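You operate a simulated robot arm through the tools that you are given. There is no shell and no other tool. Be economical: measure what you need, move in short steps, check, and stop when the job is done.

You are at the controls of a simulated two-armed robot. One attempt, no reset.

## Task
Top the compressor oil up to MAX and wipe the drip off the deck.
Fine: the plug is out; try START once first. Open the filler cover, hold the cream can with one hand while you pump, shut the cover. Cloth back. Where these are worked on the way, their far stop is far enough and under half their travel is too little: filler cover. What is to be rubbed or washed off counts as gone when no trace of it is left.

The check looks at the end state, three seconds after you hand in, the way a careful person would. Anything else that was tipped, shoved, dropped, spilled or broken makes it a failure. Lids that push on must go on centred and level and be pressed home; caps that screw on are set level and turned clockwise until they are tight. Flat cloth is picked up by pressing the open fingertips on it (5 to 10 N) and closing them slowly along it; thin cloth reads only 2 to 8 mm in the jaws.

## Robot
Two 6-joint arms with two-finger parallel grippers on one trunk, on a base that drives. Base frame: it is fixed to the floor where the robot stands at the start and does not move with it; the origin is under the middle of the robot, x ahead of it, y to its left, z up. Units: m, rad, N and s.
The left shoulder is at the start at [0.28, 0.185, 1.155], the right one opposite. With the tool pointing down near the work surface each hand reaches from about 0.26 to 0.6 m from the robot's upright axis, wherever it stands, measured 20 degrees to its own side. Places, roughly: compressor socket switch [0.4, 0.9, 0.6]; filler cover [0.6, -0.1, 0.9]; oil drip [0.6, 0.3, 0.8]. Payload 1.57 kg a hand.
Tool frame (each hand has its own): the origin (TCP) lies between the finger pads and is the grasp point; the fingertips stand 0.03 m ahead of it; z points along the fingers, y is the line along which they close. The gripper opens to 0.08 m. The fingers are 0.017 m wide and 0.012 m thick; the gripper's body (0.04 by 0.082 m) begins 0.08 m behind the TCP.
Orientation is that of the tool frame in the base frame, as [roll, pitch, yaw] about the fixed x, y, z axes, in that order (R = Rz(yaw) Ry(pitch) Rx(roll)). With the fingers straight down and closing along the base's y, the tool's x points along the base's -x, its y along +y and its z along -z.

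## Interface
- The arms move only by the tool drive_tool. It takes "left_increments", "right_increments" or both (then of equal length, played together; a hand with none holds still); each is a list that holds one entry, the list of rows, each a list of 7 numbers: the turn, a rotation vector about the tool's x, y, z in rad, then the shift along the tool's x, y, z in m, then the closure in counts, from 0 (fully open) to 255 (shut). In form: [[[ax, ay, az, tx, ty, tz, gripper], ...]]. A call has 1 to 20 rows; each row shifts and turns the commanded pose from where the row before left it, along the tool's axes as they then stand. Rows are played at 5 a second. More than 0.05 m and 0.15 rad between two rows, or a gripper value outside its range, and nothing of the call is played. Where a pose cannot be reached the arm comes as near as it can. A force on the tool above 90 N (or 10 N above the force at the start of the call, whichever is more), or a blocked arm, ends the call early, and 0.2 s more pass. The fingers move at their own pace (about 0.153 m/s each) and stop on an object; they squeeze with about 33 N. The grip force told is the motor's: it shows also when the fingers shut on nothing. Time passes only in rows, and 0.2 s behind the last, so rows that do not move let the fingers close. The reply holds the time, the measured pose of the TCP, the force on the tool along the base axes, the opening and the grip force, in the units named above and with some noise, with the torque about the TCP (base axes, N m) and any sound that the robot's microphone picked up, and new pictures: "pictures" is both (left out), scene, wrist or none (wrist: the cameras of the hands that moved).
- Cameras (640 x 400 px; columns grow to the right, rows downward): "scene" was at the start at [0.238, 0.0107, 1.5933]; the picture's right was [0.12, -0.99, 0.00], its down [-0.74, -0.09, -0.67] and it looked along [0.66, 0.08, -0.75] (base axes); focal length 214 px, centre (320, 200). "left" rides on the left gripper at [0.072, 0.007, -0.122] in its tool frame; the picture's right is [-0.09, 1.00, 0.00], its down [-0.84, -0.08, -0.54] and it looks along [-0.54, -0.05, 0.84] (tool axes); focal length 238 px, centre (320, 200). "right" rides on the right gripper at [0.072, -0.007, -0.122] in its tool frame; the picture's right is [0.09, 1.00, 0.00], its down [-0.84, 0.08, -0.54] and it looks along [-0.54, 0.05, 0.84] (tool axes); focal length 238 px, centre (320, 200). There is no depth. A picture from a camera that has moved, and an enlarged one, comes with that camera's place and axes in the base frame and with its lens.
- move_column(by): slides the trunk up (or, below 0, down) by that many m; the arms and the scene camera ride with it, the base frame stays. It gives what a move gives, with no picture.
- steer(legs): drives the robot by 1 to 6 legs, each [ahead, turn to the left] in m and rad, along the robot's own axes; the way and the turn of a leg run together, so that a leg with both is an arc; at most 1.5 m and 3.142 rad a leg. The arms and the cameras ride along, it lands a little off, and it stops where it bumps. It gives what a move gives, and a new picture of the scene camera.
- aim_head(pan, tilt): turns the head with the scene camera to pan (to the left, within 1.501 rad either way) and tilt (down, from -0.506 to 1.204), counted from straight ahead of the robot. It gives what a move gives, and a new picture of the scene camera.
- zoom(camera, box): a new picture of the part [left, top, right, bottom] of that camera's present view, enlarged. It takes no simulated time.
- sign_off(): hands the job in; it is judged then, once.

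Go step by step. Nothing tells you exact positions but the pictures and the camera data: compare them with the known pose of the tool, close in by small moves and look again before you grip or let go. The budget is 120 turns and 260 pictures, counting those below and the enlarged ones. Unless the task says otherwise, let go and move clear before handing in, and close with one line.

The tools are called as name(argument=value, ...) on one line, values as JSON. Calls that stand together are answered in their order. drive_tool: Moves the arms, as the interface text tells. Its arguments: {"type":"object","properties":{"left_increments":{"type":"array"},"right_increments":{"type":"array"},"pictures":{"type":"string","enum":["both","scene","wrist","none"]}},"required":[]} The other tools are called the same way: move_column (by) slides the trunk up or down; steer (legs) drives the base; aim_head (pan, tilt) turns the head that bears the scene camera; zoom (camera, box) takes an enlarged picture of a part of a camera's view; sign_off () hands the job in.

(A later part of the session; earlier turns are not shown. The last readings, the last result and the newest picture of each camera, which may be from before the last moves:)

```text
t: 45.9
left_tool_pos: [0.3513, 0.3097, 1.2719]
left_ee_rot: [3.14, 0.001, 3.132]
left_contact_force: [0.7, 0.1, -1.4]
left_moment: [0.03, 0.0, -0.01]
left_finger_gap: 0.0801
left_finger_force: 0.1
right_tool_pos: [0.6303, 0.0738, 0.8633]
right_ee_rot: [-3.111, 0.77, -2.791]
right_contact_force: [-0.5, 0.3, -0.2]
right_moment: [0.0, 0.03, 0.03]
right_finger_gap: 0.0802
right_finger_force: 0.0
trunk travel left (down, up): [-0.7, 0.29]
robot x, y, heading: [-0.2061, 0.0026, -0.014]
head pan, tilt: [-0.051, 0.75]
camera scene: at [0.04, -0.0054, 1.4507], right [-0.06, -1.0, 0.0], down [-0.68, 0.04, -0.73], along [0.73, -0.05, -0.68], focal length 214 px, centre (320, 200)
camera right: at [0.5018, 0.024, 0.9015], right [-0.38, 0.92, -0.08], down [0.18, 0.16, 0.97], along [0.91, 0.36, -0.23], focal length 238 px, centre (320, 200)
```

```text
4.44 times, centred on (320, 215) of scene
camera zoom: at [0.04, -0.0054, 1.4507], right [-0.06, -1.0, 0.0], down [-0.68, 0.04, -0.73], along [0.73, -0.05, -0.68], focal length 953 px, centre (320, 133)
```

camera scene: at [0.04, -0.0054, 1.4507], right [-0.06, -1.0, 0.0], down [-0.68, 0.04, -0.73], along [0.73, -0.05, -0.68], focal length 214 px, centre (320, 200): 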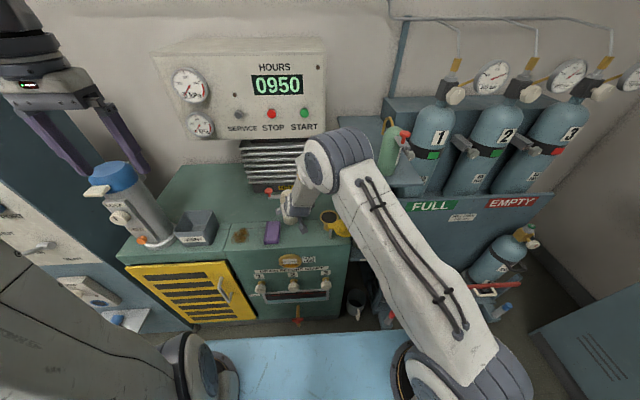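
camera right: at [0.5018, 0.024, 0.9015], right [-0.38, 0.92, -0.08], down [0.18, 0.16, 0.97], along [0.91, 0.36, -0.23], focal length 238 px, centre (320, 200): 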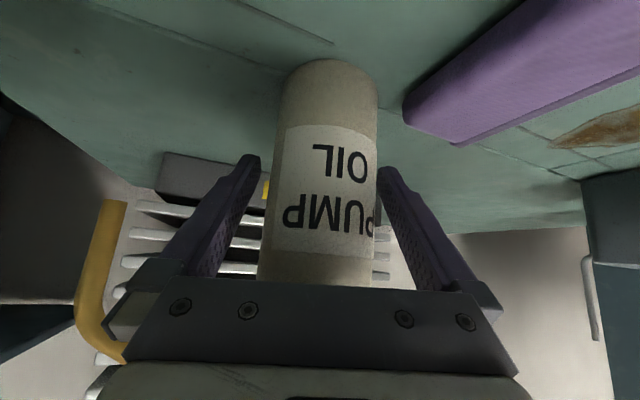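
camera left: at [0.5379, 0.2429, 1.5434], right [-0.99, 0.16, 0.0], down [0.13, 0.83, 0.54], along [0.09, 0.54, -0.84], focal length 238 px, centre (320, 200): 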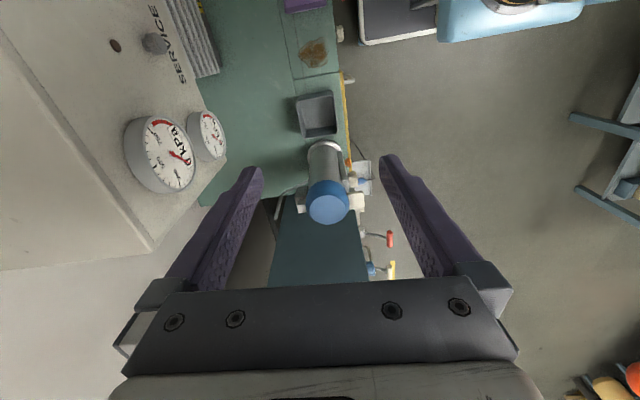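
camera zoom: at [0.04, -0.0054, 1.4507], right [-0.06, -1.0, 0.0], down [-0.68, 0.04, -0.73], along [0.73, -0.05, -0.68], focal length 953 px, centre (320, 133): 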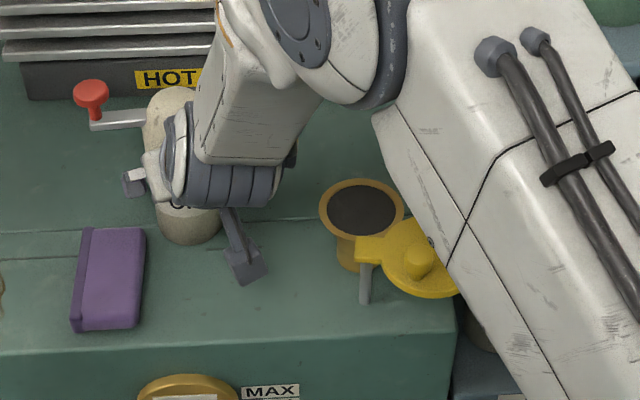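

The can is inside the jaws with clearance both sides. I'll close on it.

drive_tool(right_increments=[[[0, 0, 0, 0, 0.001, 0.004, 40], [0, 0, 0, 0, 0, 0, 80], [0, 0, 0, 0, 0, 0, 255], [0, 0, 0, 0, 0, 0, 255]]], pictures="wrist")

```text
t: 46.9
left_tool_pos: [0.3506, 0.3092, 1.2699]
left_ee_rot: [-3.141, 0.0, 3.133]
left_contact_force: [-0.9, -0.4, 0.0]
left_moment: [-0.02, 0.01, 0.01]
left_finger_gap: 0.0799
left_finger_force: 0.1
right_tool_pos: [0.633, 0.0758, 0.8603]
right_ee_rot: [-3.114, 0.768, -2.793]
right_contact_force: [1.4, 1.1, -0.3]
right_moment: [0.15, -0.07, -0.07]
right_finger_gap: 0.0578
right_finger_force: 32.8
trunk travel left (down, up): [-0.7, 0.29]
robot x, y, heading: [-0.2019, 0.0009, -0.01]
head pan, tilt: [-0.051, 0.75]
camera right: at [0.5039, 0.0266, 0.8989], right [-0.38, 0.92, -0.08], down [0.18, 0.16, 0.97], along [0.91, 0.36, -0.23], focal length 238 px, centre (320, 200)
```

right: 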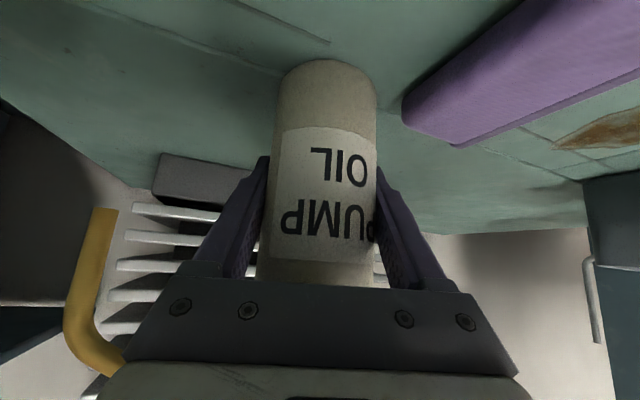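

Gripped (gap 0.058 m). I'll lift a few millimetres and carry it back so the spout is over the filler, then check.

drive_tool(right_increments=[[[0, 0, 0, -0.0056, 0, -0.0057, 255], [0, 0, 0, 0.0089, -0.006, -0.0085, 255], [0, 0, 0, 0.0089, -0.006, -0.0085, 255], [0, 0, 0, 0.0089, -0.006, -0.0085, 255], [0, 0, 0, 0.0089, -0.006, -0.0085, 255], [0, 0, 0, 0.0089, -0.006, -0.0085, 255], [0, 0, 0, 0.0089, -0.006, -0.0085, 255]]], pictures="both")

zoom(camera="scene", box=[260, 170, 380, 260])

```text
t: 48.5
left_tool_pos: [0.3516, 0.3106, 1.2708]
left_ee_rot: [3.141, 0.0, 3.133]
left_contact_force: [0.4, -0.3, 0.1]
left_moment: [0.0, 0.02, 0.01]
left_finger_gap: 0.0801
left_finger_force: 0.0
right_tool_pos: [0.5751, 0.0203, 0.8694]
right_ee_rot: [-3.114, 0.769, -2.792]
right_contact_force: [0.5, 0.1, -3.2]
right_moment: [0.03, -0.02, 0.03]
right_finger_gap: 0.0577
right_finger_force: 33.3
trunk travel left (down, up): [-0.7, 0.29]
robot x, y, heading: [-0.1986, 0.0022, -0.01]
head pan, tilt: [-0.051, 0.75]
camera scene: at [0.0405, -0.0052, 1.4506], right [-0.06, -1.0, 0.0], down [-0.68, 0.04, -0.73], along [0.73, -0.05, -0.68], focal length 214 px, centre (320, 200)
camera right: at [0.4468, -0.0301, 0.9067], right [-0.38, 0.92, -0.08], down [0.18, 0.16, 0.97], along [0.91, 0.36, -0.23], focal length 238 px, centre (320, 200)
```

scene: 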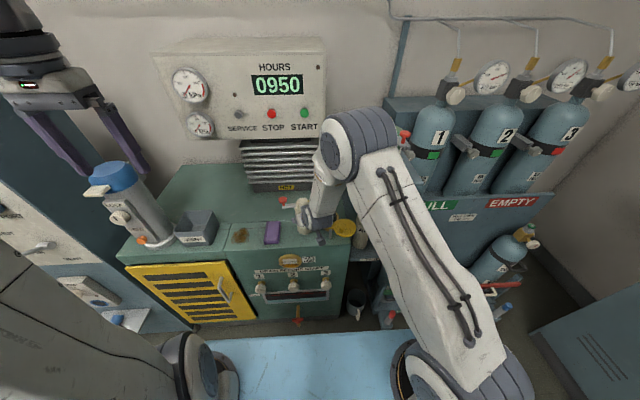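
right: 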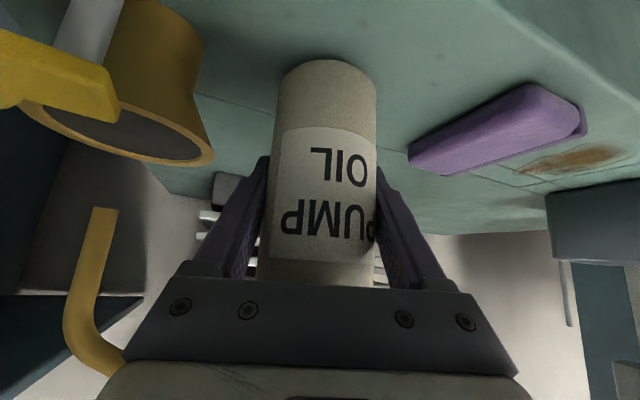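

```text
4.44 times, centred on (320, 215) of scene
camera zoom: at [0.0405, -0.0052, 1.4506], right [-0.06, -1.0, 0.0], down [-0.68, 0.04, -0.73], along [0.73, -0.05, -0.68], focal length 953 px, centre (320, 133)
```

zoom: 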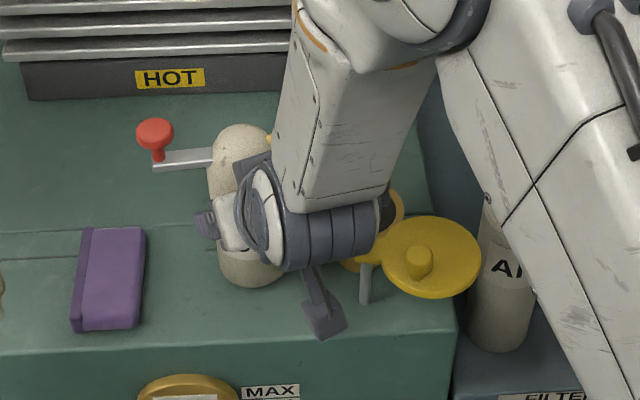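

The spout lines up above the filler in the wrist view. I'll set the can down on the deck and keep holding it.

drive_tool(right_increments=[[[0, 0, 0, 0.0028, 0, 0.0029, 255], [0, 0, 0, 0.0028, 0, 0.0029, 255], [0, 0, 0, 0.0009, 0, 0.0009, 255]]], pictures="none")

```text
t: 49.3
left_tool_pos: [0.3511, 0.3101, 1.272]
left_ee_rot: [-3.141, 0.0, 3.131]
left_contact_force: [0.1, -0.1, 0.4]
left_moment: [-0.01, 0.03, -0.06]
left_finger_gap: 0.08
left_finger_force: 0.0
right_tool_pos: [0.5761, 0.0199, 0.8608]
right_ee_rot: [-3.114, 0.773, -2.794]
right_contact_force: [-2.4, -1.7, 6.8]
right_moment: [0.17, 0.41, 0.11]
right_finger_gap: 0.058
right_finger_force: 32.7
trunk travel left (down, up): [-0.7, 0.29]
robot x, y, heading: [-0.2031, 0.0028, -0.014]
head pan, tilt: [-0.051, 0.75]
```

The can is resting on the deck and held. Now I'll turn the left hand to the mirrored tilted pose, fingers closed, ready for the red pump knob near (0.571, 0.083, 0.965).

drive_tool(left_increments=[[[0, 0, 0.12, 0, 0, 0, 255], [0, 0, 0.12, 0, 0, 0, 255], [0, 0, 0.11, 0, 0, 0.03, 255], [0, -0.15, 0, -0.02, 0, 0.04, 255], [0, -0.15, 0, -0.02, 0, 0.03, 255], [0, -0.15, 0, -0.02, 0, 0.03, 255], [0, -0.15, 0, 0, 0, 0.03, 255], [0, -0.15, 0, 0, 0, 0.03, 255]]], pictures="both")

```text
t: 51.1
left_tool_pos: [0.4474, 0.2735, 1.1009]
left_ee_rot: [3.141, 0.748, 2.784]
left_contact_force: [-0.5, 0.0, -0.4]
left_moment: [0.02, 0.01, -0.01]
left_finger_gap: 0.0
left_finger_force: 21.4
right_tool_pos: [0.5761, 0.0201, 0.8605]
right_ee_rot: [-3.113, 0.773, -2.791]
right_contact_force: [1.0, 0.4, 17.1]
right_moment: [0.51, 0.24, -0.07]
right_finger_gap: 0.0579
right_finger_force: 32.9
trunk travel left (down, up): [-0.7, 0.29]
robot x, y, heading: [-0.2011, -0.0008, -0.012]
head pan, tilt: [-0.051, 0.75]
camera scene: at [0.0396, -0.0054, 1.4509], right [-0.06, -1.0, 0.0], down [-0.68, 0.04, -0.73], along [0.73, -0.05, -0.68], focal length 214 px, centre (320, 200)
camera left: at [0.3218, 0.3259, 1.1419], right [0.41, 0.91, 0.06], down [0.2, -0.16, 0.97], along [0.89, -0.38, -0.25], focal length 238 px, centre (320, 200)
```

scene: 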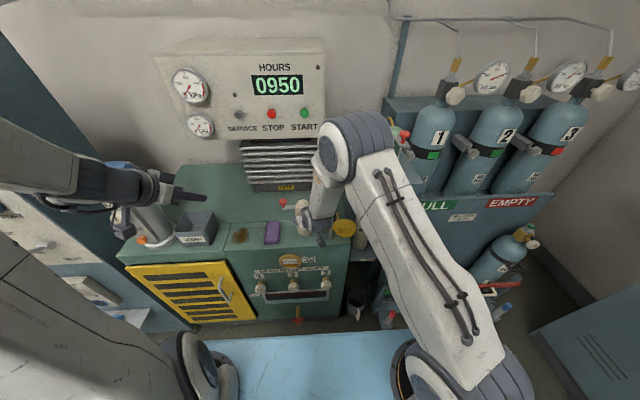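
left: 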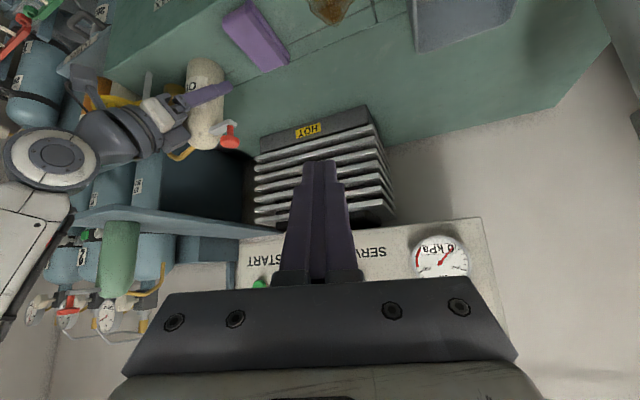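

drive_tool(left_increments=[[[0, 0, 0, -0.0151, -0.0275, 0.0307, 255], [0, 0, 0, -0.0151, -0.0275, 0.0307, 255], [0, 0, 0, -0.0151, -0.0275, 0.0307, 255], [0, 0, 0, -0.0151, -0.0275, 0.0307, 255], [0, 0, 0, -0.0151, -0.0275, 0.0307, 255]]], pictures="both")

zoom(camera="left", box=[200, 0, 440, 200])

zoom(camera="scene", box=[250, 170, 350, 300])

```text
t: 52.3
left_tool_pos: [0.5464, 0.0881, 1.0406]
left_ee_rot: [3.14, 0.749, 2.782]
left_contact_force: [0.8, -0.4, 0.1]
left_moment: [0.0, -0.02, 0.0]
left_finger_gap: 0.0
left_finger_force: 21.3
right_tool_pos: [0.5767, 0.0207, 0.8605]
right_ee_rot: [-3.113, 0.773, -2.793]
right_contact_force: [4.9, -1.7, 18.9]
right_moment: [0.47, 0.13, -0.03]
right_finger_gap: 0.0577
right_finger_force: 33.3
trunk travel left (down, up): [-0.7, 0.29]
robot x, y, heading: [-0.2031, -0.0001, -0.015]
head pan, tilt: [-0.051, 0.75]
camera scene: at [0.0395, -0.0052, 1.4509], right [-0.06, -1.0, 0.0], down [-0.68, 0.04, -0.73], along [0.73, -0.05, -0.68], focal length 214 px, centre (320, 200)
camera left: at [0.4209, 0.1402, 1.0815], right [0.41, 0.91, 0.06], down [0.2, -0.16, 0.97], along [0.89, -0.39, -0.25], focal length 238 px, centre (320, 200)
```

scene: 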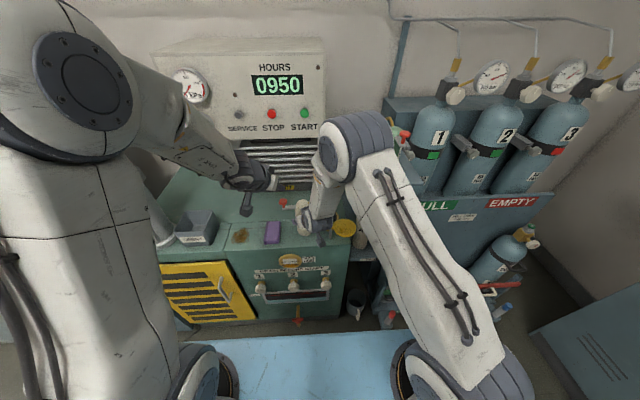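
left: 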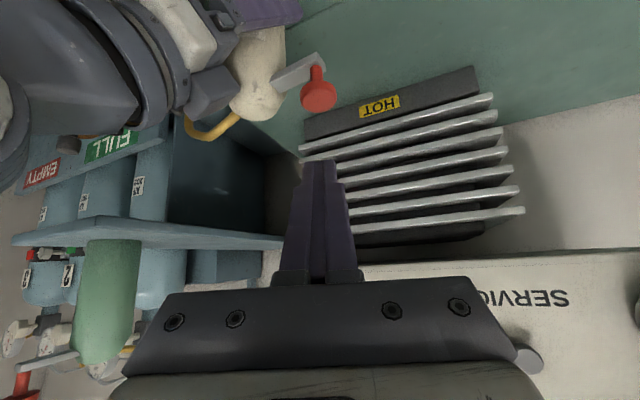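

```text
2.00 times, centred on (320, 100) of left
camera zoom: at [0.4209, 0.1402, 1.0815], right [0.41, 0.91, 0.06], down [0.2, -0.16, 0.97], along [0.89, -0.39, -0.25], focal length 477 px, centre (320, 400)
```

zoom: 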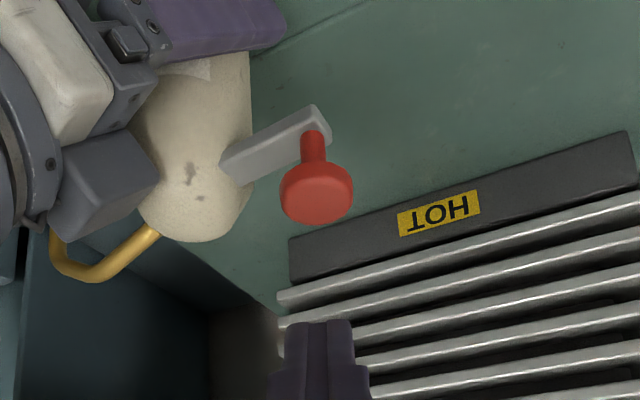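

```text
3.08 times, centred on (300, 235) of scene
camera zoom: at [0.0395, -0.0052, 1.4509], right [-0.06, -1.0, 0.0], down [-0.68, 0.04, -0.73], along [0.73, -0.05, -0.68], focal length 660 px, centre (382, 92)
```

zoom: 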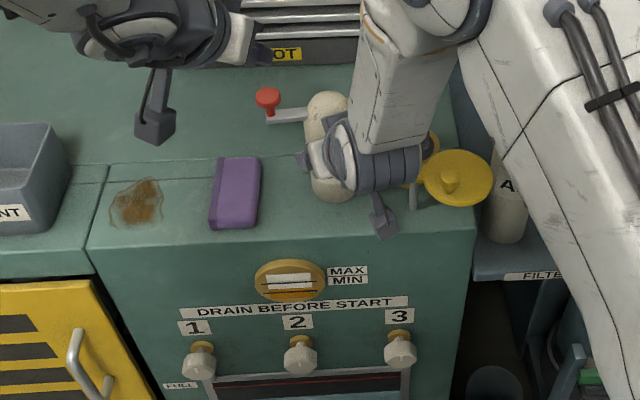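

The fingertip is above the red knob and I have a clear view of the sight glass. I'll descend to make contact with the knob.

drive_tool(left_increments=[[[0, 0, 0, 0.0136, 0, 0.0147, 255], [0, 0, 0, 0.0082, 0, 0.0088, 255], [0, 0, 0, 0.0054, 0, 0.0059, 255]]], pictures="none")

zoom(camera="left", box=[200, 0, 440, 200])

zoom(camera="scene", box=[270, 175, 340, 275])

```text
t: 53.1
left_tool_pos: [0.5474, 0.0905, 1.0004]
left_ee_rot: [3.141, 0.75, 2.781]
left_contact_force: [0.2, -0.9, 0.0]
left_moment: [0.0, 0.01, -0.02]
left_finger_gap: 0.0
left_finger_force: 21.6
right_tool_pos: [0.5758, 0.0204, 0.8616]
right_ee_rot: [-3.113, 0.774, -2.794]
right_contact_force: [5.0, 0.9, 19.7]
right_moment: [0.57, 0.15, -0.08]
right_finger_gap: 0.0577
right_finger_force: 32.7
trunk travel left (down, up): [-0.7, 0.29]
robot x, y, heading: [-0.2053, 0.0034, -0.018]
head pan, tilt: [-0.051, 0.75]
```

```text
2.00 times, centred on (320, 100) of left
camera zoom: at [0.4232, 0.1414, 1.0401], right [0.41, 0.91, 0.06], down [0.2, -0.16, 0.97], along [0.89, -0.39, -0.25], focal length 477 px, centre (320, 400)
```

zoom: 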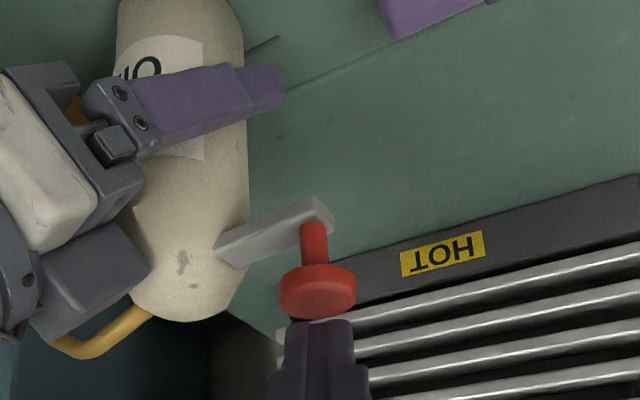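

```text
4.00 times, centred on (305, 225) of scene
camera zoom: at [0.0396, -0.0054, 1.4509], right [-0.06, -1.0, 0.0], down [-0.68, 0.04, -0.73], along [0.73, -0.05, -0.68], focal length 858 px, centre (380, 100)
```

zoom: 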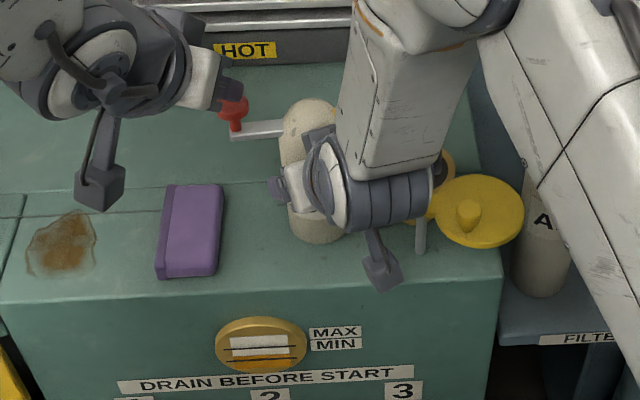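

drive_tool(left_increments=[[[0, 0, 0, 0.0034, 0, 0.0037, 255], [0, 0, 0, 0.0034, 0, 0.0037, 255], [0, 0, 0, 0.0034, 0, 0.0037, 255]]], pictures="none")

zoom(camera="left", box=[200, 0, 440, 200])

```text
t: 53.9
left_tool_pos: [0.5478, 0.0895, 0.9849]
left_ee_rot: [-3.141, 0.751, 2.782]
left_contact_force: [1.0, -1.1, 6.6]
left_moment: [-0.08, -0.06, -0.01]
left_finger_gap: 0.0
left_finger_force: 21.2
right_tool_pos: [0.5757, 0.0196, 0.8602]
right_ee_rot: [-3.113, 0.772, -2.791]
right_contact_force: [6.0, 0.5, 17.7]
right_moment: [0.15, 0.07, -0.18]
right_finger_gap: 0.0579
right_finger_force: 33.0
trunk travel left (down, up): [-0.7, 0.29]
robot x, y, heading: [-0.2035, 0.0069, -0.016]
head pan, tilt: [-0.051, 0.75]
heard: click
```

```text
2.00 times, centred on (320, 100) of left
camera zoom: at [0.4241, 0.1417, 1.0251], right [0.41, 0.91, 0.06], down [0.2, -0.16, 0.97], along [0.89, -0.39, -0.24], focal length 477 px, centre (320, 400)
```

zoom: 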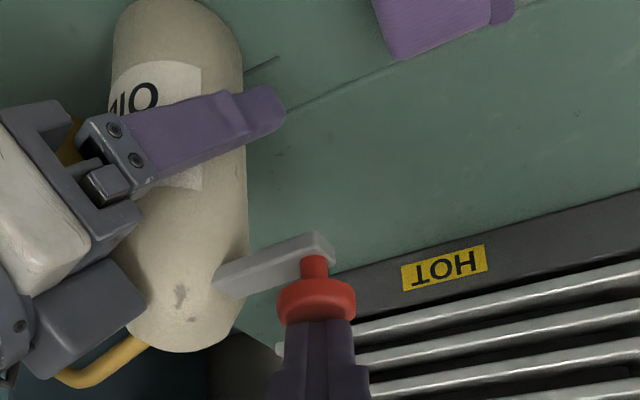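

The pump clicked, so one stroke was made with about 7 N. I'll release it and check the sight glass and the spout.

drive_tool(left_increments=[[[0, 0, 0, -0.0068, 0, -0.0074, 255], [0, 0, 0, -0.0054, 0, -0.0058, 255]]], pictures="none")

zoom(camera="scene", box=[315, 250, 365, 280])

zoom(camera="scene", box=[270, 245, 330, 280])

zoom(camera="right", box=[0, 0, 240, 260])

```text
t: 54.5
left_tool_pos: [0.5479, 0.0895, 1.0013]
left_ee_rot: [3.141, 0.749, 2.784]
left_contact_force: [0.0, -0.7, -0.7]
left_moment: [0.04, 0.0, 0.0]
left_finger_gap: 0.0
left_finger_force: 21.1
right_tool_pos: [0.5754, 0.0198, 0.8609]
right_ee_rot: [-3.114, 0.772, -2.792]
right_contact_force: [2.1, -0.3, 20.8]
right_moment: [0.59, 0.24, -0.1]
right_finger_gap: 0.0576
right_finger_force: 33.3
trunk travel left (down, up): [-0.7, 0.29]
robot x, y, heading: [-0.2012, 0.0006, -0.009]
head pan, tilt: [-0.051, 0.75]
```

```text
12.80 times, centred on (340, 265) of scene
camera zoom: at [0.0395, -0.0054, 1.4508], right [-0.06, -1.0, 0.0], down [-0.68, 0.04, -0.73], along [0.73, -0.05, -0.68], focal length 2745 px, centre (64, -632)
```

zoom: 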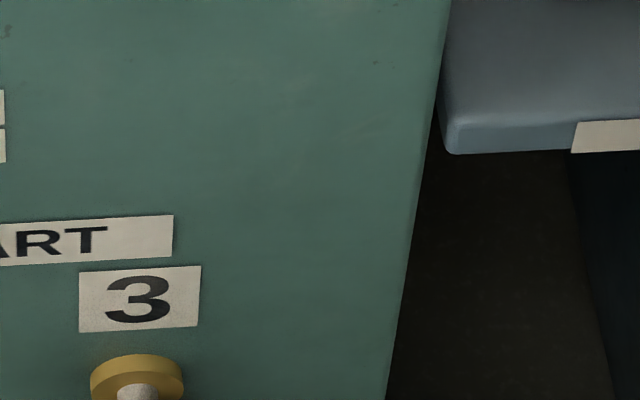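

```text
10.67 times, centred on (300, 262) of scene
camera zoom: at [0.0395, -0.0054, 1.4508], right [-0.06, -1.0, 0.0], down [-0.68, 0.04, -0.73], along [0.73, -0.05, -0.68], focal length 2288 px, centre (533, -467)
```

zoom: 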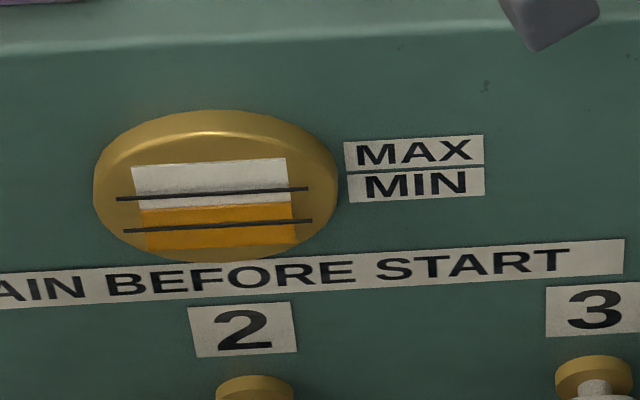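

```text
1.54 times, centred on (120, 130) of right
camera zoom: at [0.4464, -0.0299, 0.8983], right [-0.38, 0.92, -0.08], down [0.18, 0.16, 0.97], along [0.91, 0.36, -0.23], focal length 367 px, centre (628, 308)
```

zoom: 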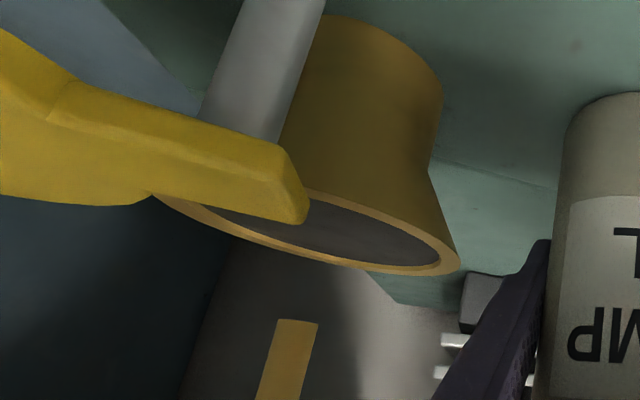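

The oil is between MIN and MAX and the spout is over the filler. I'll do another stroke and compare.

drive_tool(left_increments=[[[0, 0, 0, 0.0054, 0, 0.0058, 255], [0, 0, 0, 0.0058, 0, 0.0063, 255], [0, 0, 0, 0, 0, 0, 255], [0, 0, 0, -0.0058, 0, -0.0063, 255], [0, 0, 0, -0.0054, 0, -0.0058, 255], [0, 0, 0, 0, 0, 0, 255]]], pictures="none")

zoom(camera="scene", box=[270, 245, 330, 280])

zoom(camera="scene", box=[270, 175, 340, 275])

```text
t: 55.9
left_tool_pos: [0.5469, 0.0889, 1.0029]
left_ee_rot: [-3.141, 0.752, 2.784]
left_contact_force: [1.0, 0.3, -0.3]
left_moment: [0.0, 0.02, 0.01]
left_finger_gap: 0.0
left_finger_force: 21.5
right_tool_pos: [0.5762, 0.0211, 0.8607]
right_ee_rot: [-3.115, 0.774, -2.793]
right_contact_force: [1.7, -0.1, 21.4]
right_moment: [0.61, 0.26, -0.03]
right_finger_gap: 0.0578
right_finger_force: 32.2
trunk travel left (down, up): [-0.7, 0.29]
robot x, y, heading: [-0.2015, 0.0029, -0.018]
head pan, tilt: [-0.051, 0.75]
heard: click
```

```text
10.67 times, centred on (300, 262) of scene
camera zoom: at [0.0394, -0.0054, 1.4509], right [-0.06, -1.0, 0.0], down [-0.68, 0.04, -0.73], along [0.73, -0.05, -0.68], focal length 2288 px, centre (533, -467)
```

zoom: 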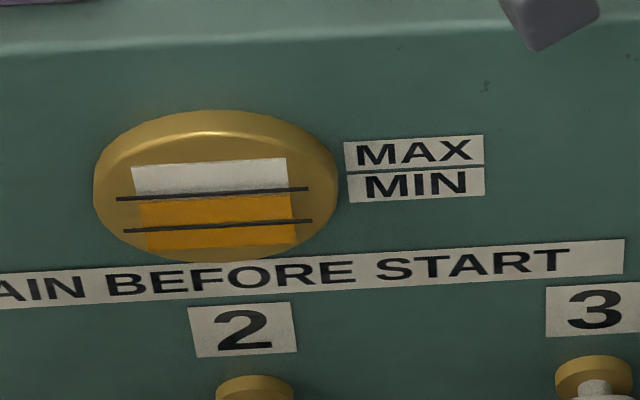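

```text
4.00 times, centred on (305, 225) of scene
camera zoom: at [0.0394, -0.0054, 1.4509], right [-0.06, -1.0, 0.0], down [-0.68, 0.04, -0.73], along [0.73, -0.05, -0.68], focal length 858 px, centre (380, 100)
```

zoom: 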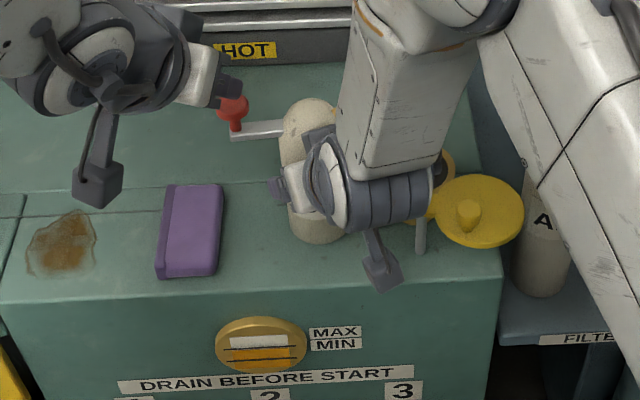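

zoom(camera="scene", box=[278, 256, 302, 271])

```text
16.00 times, centred on (290, 264) of scene
camera zoom: at [0.0394, -0.0054, 1.4509], right [-0.06, -1.0, 0.0], down [-0.68, 0.04, -0.73], along [0.73, -0.05, -0.68], focal length 3432 px, centre (800, -816)
```

zoom: 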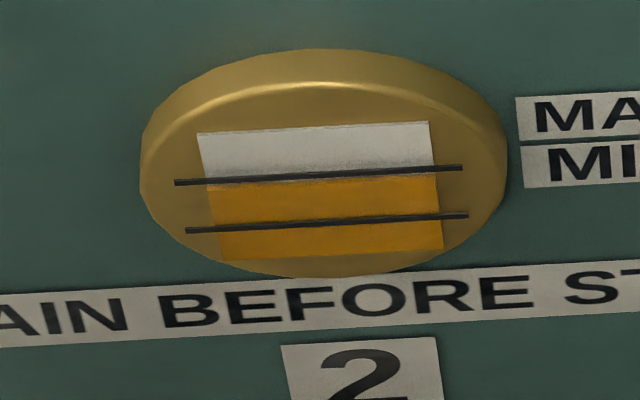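

The oil is now just under the MAX line, but from this steep angle parallax matters. I'll bring the left wrist camera round low to look at the glass almost level before deciding on another stroke.

drive_tool(left_increments=[[[0, 0, 0, -0.0068, 0, -0.0073, 255], [0, 0, 0, 0.0238, 0.0166, -0.0255, 255], [0, 0, 0, 0.0238, 0.0166, -0.0255, 255], [0, 0, 0, 0.0238, 0.0166, -0.0255, 255], [0, 0, 0, 0.0238, 0.0166, -0.0255, 255]]], pictures="none")

```text
t: 57.1
left_tool_pos: [0.4458, 0.1991, 1.0241]
left_ee_rot: [-3.141, 0.747, 2.782]
left_contact_force: [-0.1, -0.2, 0.3]
left_moment: [0.0, 0.0, 0.01]
left_finger_gap: 0.0
left_finger_force: 20.8
left hand out of reach, approached as far as the arm can: row 5
right_tool_pos: [0.5749, 0.0205, 0.8601]
right_ee_rot: [-3.113, 0.772, -2.792]
right_contact_force: [1.1, 1.6, 21.5]
right_moment: [0.69, 0.35, -0.13]
right_finger_gap: 0.0574
right_finger_force: 33.1
trunk travel left (down, up): [-0.7, 0.29]
robot x, y, heading: [-0.207, 0.0018, -0.014]
head pan, tilt: [-0.051, 0.75]
```

drive_tool(left_increments=[[[0, 0, 0, 0.0277, 0.0019, 0.0288, 255], [0, 0, 0, 0.0277, 0.0019, 0.0288, 255], [0, 0, 0, 0.0277, 0.0019, 0.0288, 255], [0, 0, 0, 0.0277, 0.0019, 0.0288, 255]]], pictures="wrist")

```text
t: 58.1
left_tool_pos: [0.4873, 0.2255, 0.9012]
left_ee_rot: [-3.127, 0.745, 2.79]
left_contact_force: [-0.2, -0.4, 1.0]
left_moment: [0.02, -0.01, -0.02]
left_finger_gap: 0.0002
left_finger_force: 21.4
left hand out of reach, approached as far as the arm can: row 1, 2, 3, 4
right_tool_pos: [0.575, 0.0202, 0.8595]
right_ee_rot: [-3.112, 0.774, -2.793]
right_contact_force: [1.4, 0.4, 20.4]
right_moment: [0.57, 0.26, -0.08]
right_finger_gap: 0.0577
right_finger_force: 32.7
trunk travel left (down, up): [-0.7, 0.29]
robot x, y, heading: [-0.2023, 0.002, -0.012]
head pan, tilt: [-0.051, 0.75]
camera left: at [0.3641, 0.2799, 0.9434], right [0.42, 0.91, 0.05], down [0.21, -0.15, 0.97], along [0.89, -0.39, -0.25], focal length 238 px, centre (320, 200)
```

left: 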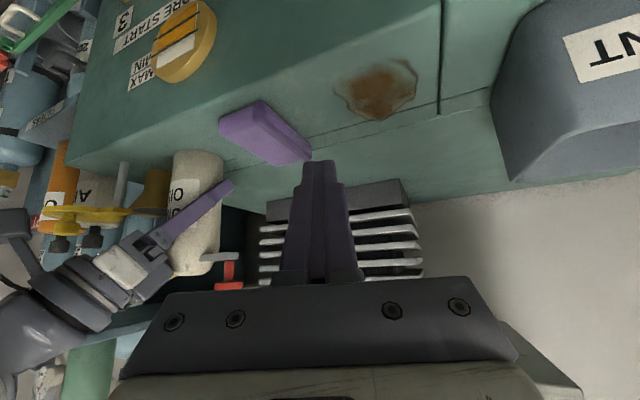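

zoom(camera="left", box=[140, 0, 225, 88])

```text
4.55 times, centred on (182, 44) of left
camera zoom: at [0.3641, 0.2799, 0.9434], right [0.42, 0.91, 0.05], down [0.21, -0.15, 0.97], along [0.89, -0.39, -0.25], focal length 1083 px, centre (945, 909)
```

zoom: 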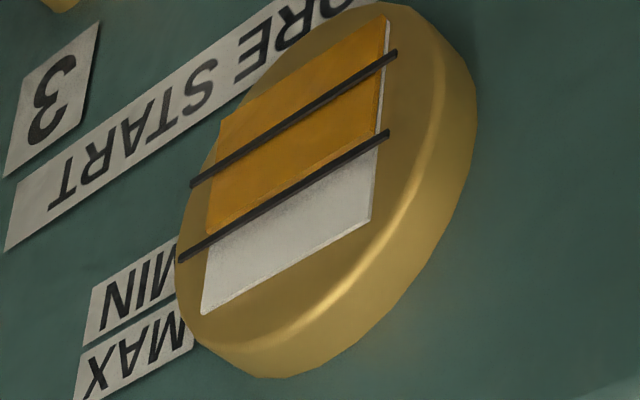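

zoom(camera="left", box=[160, 14, 194, 60])

```text
8.70 times, centred on (177, 37) of left
camera zoom: at [0.3641, 0.2799, 0.9434], right [0.42, 0.91, 0.05], down [0.21, -0.15, 0.97], along [0.89, -0.39, -0.25], focal length 2073 px, centre (1564, 1617)
```

zoom: 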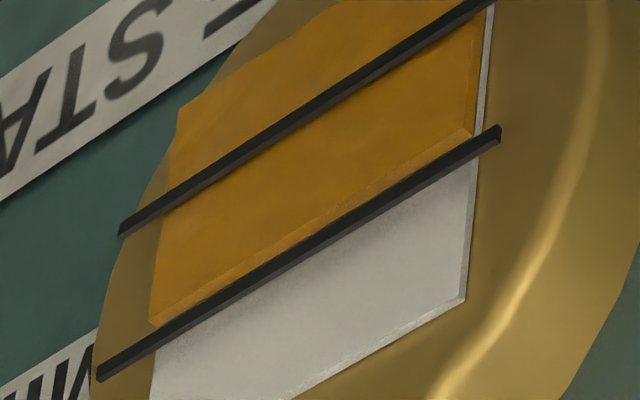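

zoom(camera="scene", box=[278, 256, 302, 271])

```text
16.00 times, centred on (290, 264) of scene
camera zoom: at [0.0394, -0.0055, 1.4509], right [-0.06, -1.0, 0.0], down [-0.68, 0.04, -0.73], along [0.73, -0.05, -0.68], focal length 3432 px, centre (800, -816)
```

zoom: 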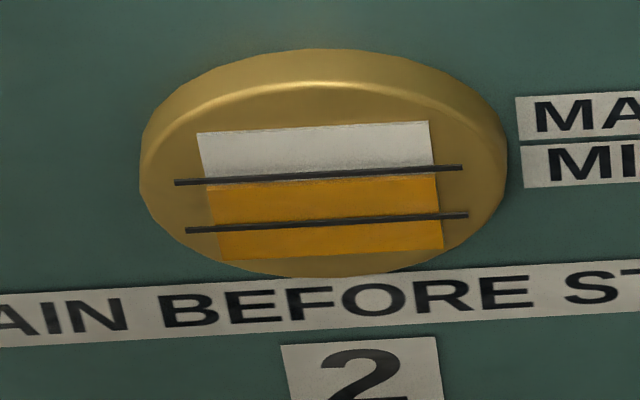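

The level is about 2 mm below the MAX line, out of roughly 20 mm between the marks. A full stroke raises it about 6 mm, so I'll go back to the knob and give only a small partial press.

drive_tool(left_increments=[[[0, 0, 0, -0.0272, 0, -0.0293, 255], [0, 0, 0, -0.0272, 0, -0.0293, 255], [0, 0, 0, -0.0272, 0, -0.0293, 255], [0, 0, 0, -0.019, -0.0267, 0.0177, 255], [0, 0, 0, -0.019, -0.0267, 0.0177, 255], [0, 0, 0, -0.019, -0.0267, 0.0177, 255], [0, 0, 0, -0.019, -0.0267, 0.0177, 255]]], pictures="wrist")

zoom(camera="left", box=[200, 0, 440, 200])

```text
t: 59.7
left_tool_pos: [0.5465, 0.0886, 1.0222]
left_ee_rot: [3.141, 0.75, 2.782]
left_contact_force: [0.1, -0.1, 0.1]
left_moment: [-0.03, 0.0, -0.05]
left_finger_gap: 0.0001
left_finger_force: 21.9
right_tool_pos: [0.5747, 0.0207, 0.8598]
right_ee_rot: [-3.11, 0.772, -2.794]
right_contact_force: [1.0, -3.4, 21.0]
right_moment: [0.43, 0.28, 0.02]
right_finger_gap: 0.0576
right_finger_force: 32.3
trunk travel left (down, up): [-0.7, 0.29]
robot x, y, heading: [-0.2031, 0.0063, -0.012]
head pan, tilt: [-0.051, 0.75]
camera left: at [0.4215, 0.1413, 1.0633], right [0.41, 0.91, 0.06], down [0.2, -0.16, 0.97], along [0.89, -0.39, -0.25], focal length 238 px, centre (320, 200)
```

left: 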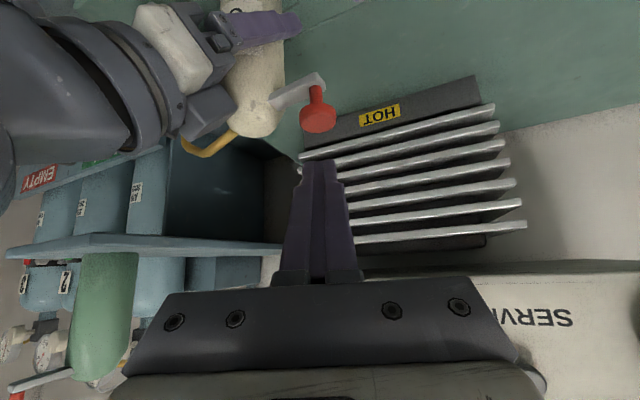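

```text
2.00 times, centred on (320, 100) of left
camera zoom: at [0.4215, 0.1413, 1.0633], right [0.41, 0.91, 0.06], down [0.2, -0.16, 0.97], along [0.89, -0.39, -0.25], focal length 477 px, centre (320, 400)
```

zoom: 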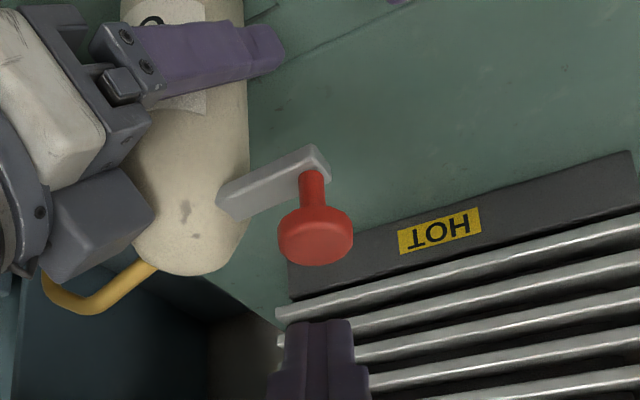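

drive_tool(left_increments=[[[0, 0, 0, 0.0082, 0, 0.0088, 255], [0, 0, 0, 0.0082, 0, 0.0088, 255], [0, 0, 0, 0.0027, 0, 0.0029, 255]]], pictures="none")

drive_tool(left_increments=[[[0, 0, 0, 0.0014, 0, 0.0015, 255]]], pictures="none")

zoom(camera="scene", box=[278, 256, 302, 271])

```text
t: 60.5
left_tool_pos: [0.5442, 0.0914, 0.9935]
left_ee_rot: [3.141, 0.751, 2.783]
left_contact_force: [0.0, 0.0, 0.0]
left_moment: [0.0, 0.0, 0.0]
left_finger_gap: 0.0
left_finger_force: 21.6
right_tool_pos: [0.5741, 0.0202, 0.8599]
right_ee_rot: [-3.114, 0.77, -2.794]
right_contact_force: [0.5, -0.3, 20.4]
right_moment: [0.53, 0.31, -0.03]
right_finger_gap: 0.0579
right_finger_force: 32.8
trunk travel left (down, up): [-0.7, 0.29]
robot x, y, heading: [-0.2022, -0.0012, -0.016]
head pan, tilt: [-0.051, 0.75]
```

```text
t: 60.9
left_tool_pos: [0.5461, 0.0911, 0.993]
left_ee_rot: [3.14, 0.75, 2.781]
left_contact_force: [-0.5, 0.8, 1.2]
left_moment: [0.0, -0.02, -0.01]
left_finger_gap: 0.0
left_finger_force: 21.3
right_tool_pos: [0.5755, 0.0196, 0.86]
right_ee_rot: [-3.114, 0.772, -2.792]
right_contact_force: [1.1, 0.0, 20.8]
right_moment: [0.54, 0.27, 0.05]
right_finger_gap: 0.0576
right_finger_force: 33.3
trunk travel left (down, up): [-0.7, 0.29]
robot x, y, heading: [-0.201, -0.0001, -0.01]
head pan, tilt: [-0.051, 0.75]
```

```text
16.00 times, centred on (290, 264) of scene
camera zoom: at [0.0394, -0.0054, 1.4509], right [-0.06, -1.0, 0.0], down [-0.68, 0.04, -0.73], along [0.73, -0.05, -0.68], focal length 3432 px, centre (800, -816)
```

zoom: 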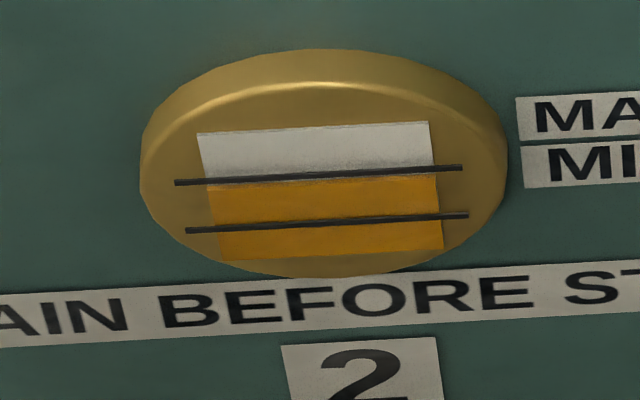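

Just touching the knob. I'll press about 4 mm more and see whether the level responds to a partial stroke.

drive_tool(left_increments=[[[0, 0, 0, 0.0027, 0, 0.0029, 255], [0, 0, 0, 0, 0, 0, 255]]], pictures="none")

zoom(camera="scene", box=[278, 256, 302, 271])

```text
t: 61.5
left_tool_pos: [0.5457, 0.0909, 0.989]
left_ee_rot: [-3.14, 0.751, 2.783]
left_contact_force: [0.4, -1.5, 3.6]
left_moment: [-0.08, -0.05, -0.03]
left_finger_gap: 0.0001
left_finger_force: 21.3
right_tool_pos: [0.575, 0.0195, 0.859]
right_ee_rot: [-3.112, 0.773, -2.792]
right_contact_force: [2.4, 1.0, 18.3]
right_moment: [0.23, 0.14, -0.08]
right_finger_gap: 0.0579
right_finger_force: 32.9
trunk travel left (down, up): [-0.7, 0.29]
robot x, y, heading: [-0.2005, 0.0004, -0.012]
head pan, tilt: [-0.051, 0.75]
```

```text
16.00 times, centred on (290, 264) of scene
camera zoom: at [0.0394, -0.0054, 1.4509], right [-0.06, -1.0, 0.0], down [-0.68, 0.04, -0.73], along [0.73, -0.05, -0.68], focal length 3432 px, centre (800, -816)
```

zoom: 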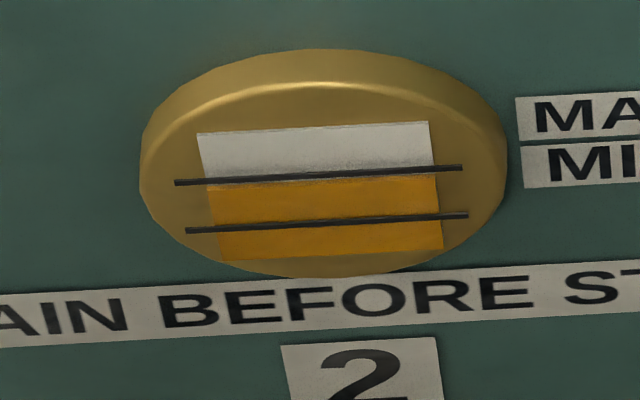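

A partial press does nothing; it counts only per click. I'll release and zoom in much tighter to measure the level accurately.

drive_tool(left_increments=[[[0, 0, 0, -0.0054, 0, -0.0058, 255], [0, 0, 0, -0.0054, 0, -0.0058, 255]]], pictures="none")

zoom(camera="scene", box=[291, 259, 299, 267])

```text
t: 62.1
left_tool_pos: [0.5464, 0.0926, 1.0049]
left_ee_rot: [3.141, 0.75, 2.784]
left_contact_force: [0.4, -0.7, 0.4]
left_moment: [0.0, -0.02, -0.01]
left_finger_gap: 0.0002
left_finger_force: 21.2
right_tool_pos: [0.5751, 0.0206, 0.8603]
right_ee_rot: [-3.113, 0.772, -2.792]
right_contact_force: [1.2, 0.0, 19.5]
right_moment: [0.62, 0.31, -0.03]
right_finger_gap: 0.0579
right_finger_force: 32.7
trunk travel left (down, up): [-0.7, 0.29]
robot x, y, heading: [-0.2023, 0.0056, -0.015]
head pan, tilt: [-0.051, 0.75]
```

```text
16.00 times, centred on (295, 263) of scene
camera zoom: at [0.0394, -0.0054, 1.4508], right [-0.06, -1.0, 0.0], down [-0.68, 0.04, -0.73], along [0.73, -0.05, -0.68], focal length 3432 px, centre (720, -808)
```

zoom: 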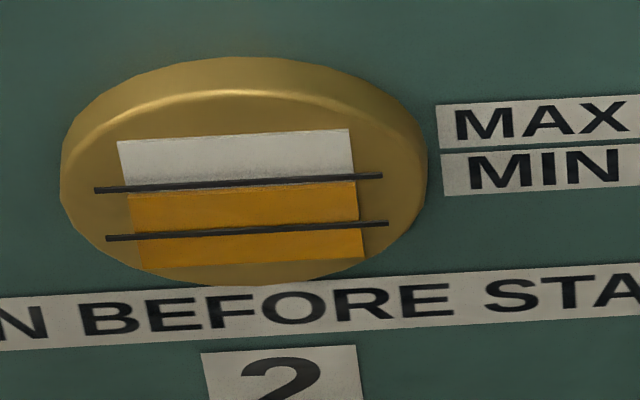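

Accounting for parallax, the level is about 3–4 mm under MAX and a stroke adds about 4.5–5 mm. A third stroke should land on the line, so I'll give it.

drive_tool(left_increments=[[[0, 0, 0, 0.0054, 0, 0.0058, 255], [0, 0, 0, 0.0058, 0, 0.0063, 255], [0, 0, 0, 0.0027, 0, 0.0029, 255], [0, 0, 0, -0.0062, 0, -0.0066, 255], [0, 0, 0, -0.0077, 0, -0.0084, 255], [0, 0, 0, -0.0077, 0, -0.0084, 255]]], pictures="none")

zoom(camera="scene", box=[278, 256, 302, 271])

```text
t: 63.5
left_tool_pos: [0.5476, 0.0916, 1.0148]
left_ee_rot: [3.141, 0.751, 2.785]
left_contact_force: [-0.6, -0.1, -0.3]
left_moment: [-0.03, 0.0, 0.0]
left_finger_gap: 0.0002
left_finger_force: 21.2
right_tool_pos: [0.574, 0.0197, 0.86]
right_ee_rot: [-3.114, 0.771, -2.792]
right_contact_force: [-0.5, 1.1, 19.5]
right_moment: [0.61, 0.34, 0.01]
right_finger_gap: 0.0577
right_finger_force: 33.3
trunk travel left (down, up): [-0.7, 0.29]
robot x, y, heading: [-0.202, -0.0014, -0.011]
head pan, tilt: [-0.051, 0.75]
heard: click
```

```text
16.00 times, centred on (290, 264) of scene
camera zoom: at [0.0394, -0.0054, 1.4509], right [-0.06, -1.0, 0.0], down [-0.68, 0.04, -0.73], along [0.73, -0.05, -0.68], focal length 3432 px, centre (800, -816)
```

zoom: 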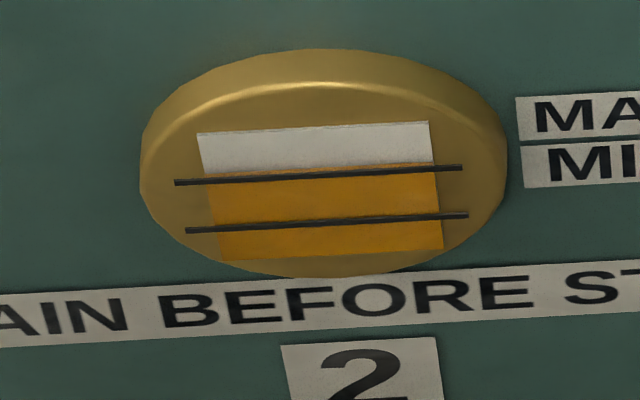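

The third stroke brought the oil right to the MAX line. Now I'll raise the left hand clear, release the can and back the right hand straight out.

drive_tool(right_increments=[[[0, 0, 0, 0, 0, 0, 60], [0, 0, 0, 0, 0, 0, 0], [0, 0, 0, 0, 0, 0, 0], [0, 0, 0, 0, 0, -0.035, 0], [0, 0, 0, 0, 0, -0.035, 0], [0, 0, 0, 0, 0, -0.035, 0]]], left_increments=[[[0, 0, 0, -0.0136, 0, -0.0147, 255], [0, 0, 0, -0.0136, 0, -0.0147, 255], [0, 0, 0, 0.0087, 0.0375, 0, 255], [0, 0, 0, 0.0087, 0.0375, 0, 255], [0, 0, 0, 0.0087, 0.0375, 0, 255], [0, 0, 0, 0, 0, 0, 255]]])

zoom(camera="scene", box=[260, 170, 380, 260])

```text
t: 64.9
left_tool_pos: [0.5684, 0.2052, 1.0369]
left_ee_rot: [3.141, 0.75, 2.784]
left_contact_force: [0.1, 0.1, -0.8]
left_moment: [0.0, 0.0, -0.02]
left_finger_gap: 0.0
left_finger_force: 21.2
right_tool_pos: [0.5053, -0.002, 0.9356]
right_ee_rot: [-3.113, 0.77, -2.791]
right_contact_force: [0.6, 0.0, 0.2]
right_moment: [-0.02, -0.01, -0.02]
right_finger_gap: 0.0802
right_finger_force: 0.0
trunk travel left (down, up): [-0.7, 0.29]
robot x, y, heading: [-0.2081, -0.001, -0.015]
head pan, tilt: [-0.051, 0.75]
camera scene: at [0.0406, -0.005, 1.4506], right [-0.06, -1.0, 0.0], down [-0.68, 0.04, -0.73], along [0.73, -0.05, -0.68], focal length 214 px, centre (320, 200)
camera right: at [0.3772, -0.0533, 0.974], right [-0.38, 0.92, -0.08], down [0.18, 0.16, 0.97], along [0.91, 0.36, -0.23], focal length 238 px, centre (320, 200)
camera left: at [0.4447, 0.2565, 1.0778], right [0.41, 0.91, 0.06], down [0.2, -0.16, 0.97], along [0.89, -0.39, -0.25], focal length 238 px, centre (320, 200)
```

scene: 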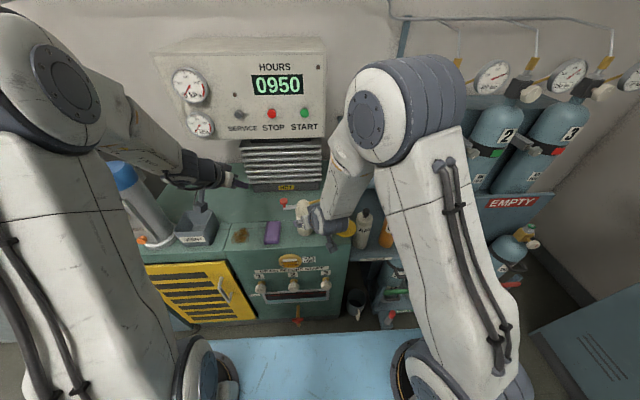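
right: 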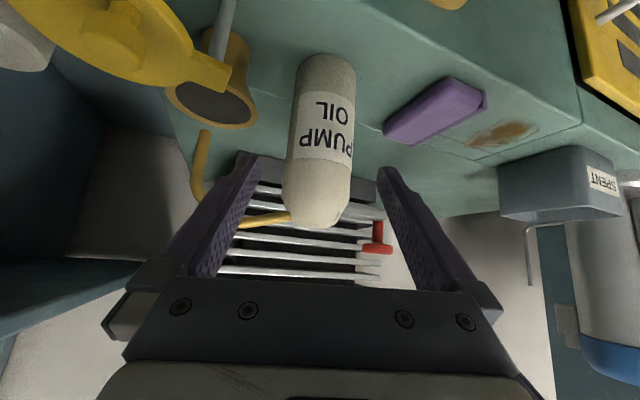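
left: 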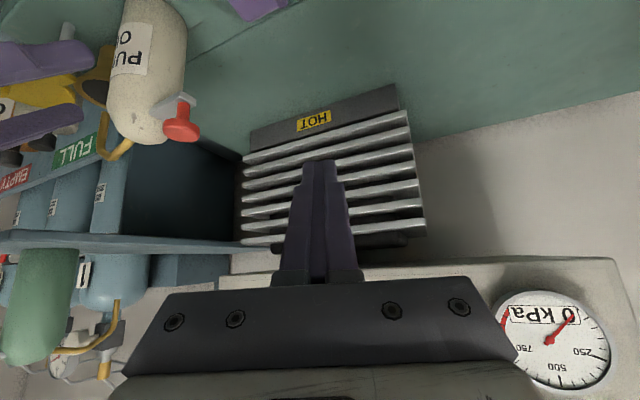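

```text
4.44 times, centred on (320, 215) of scene
camera zoom: at [0.0406, -0.005, 1.4506], right [-0.06, -1.0, 0.0], down [-0.68, 0.04, -0.73], along [0.73, -0.05, -0.68], focal length 953 px, centre (320, 133)
```

zoom: 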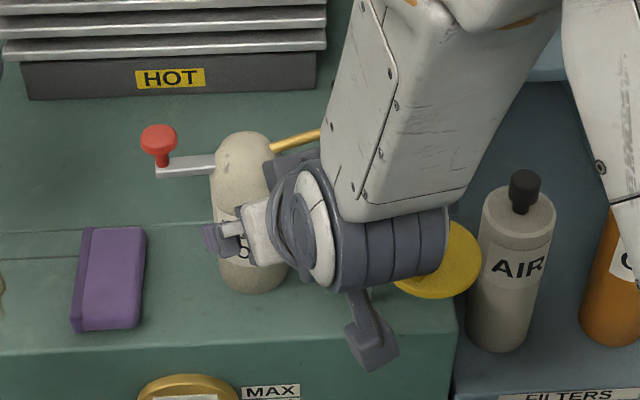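

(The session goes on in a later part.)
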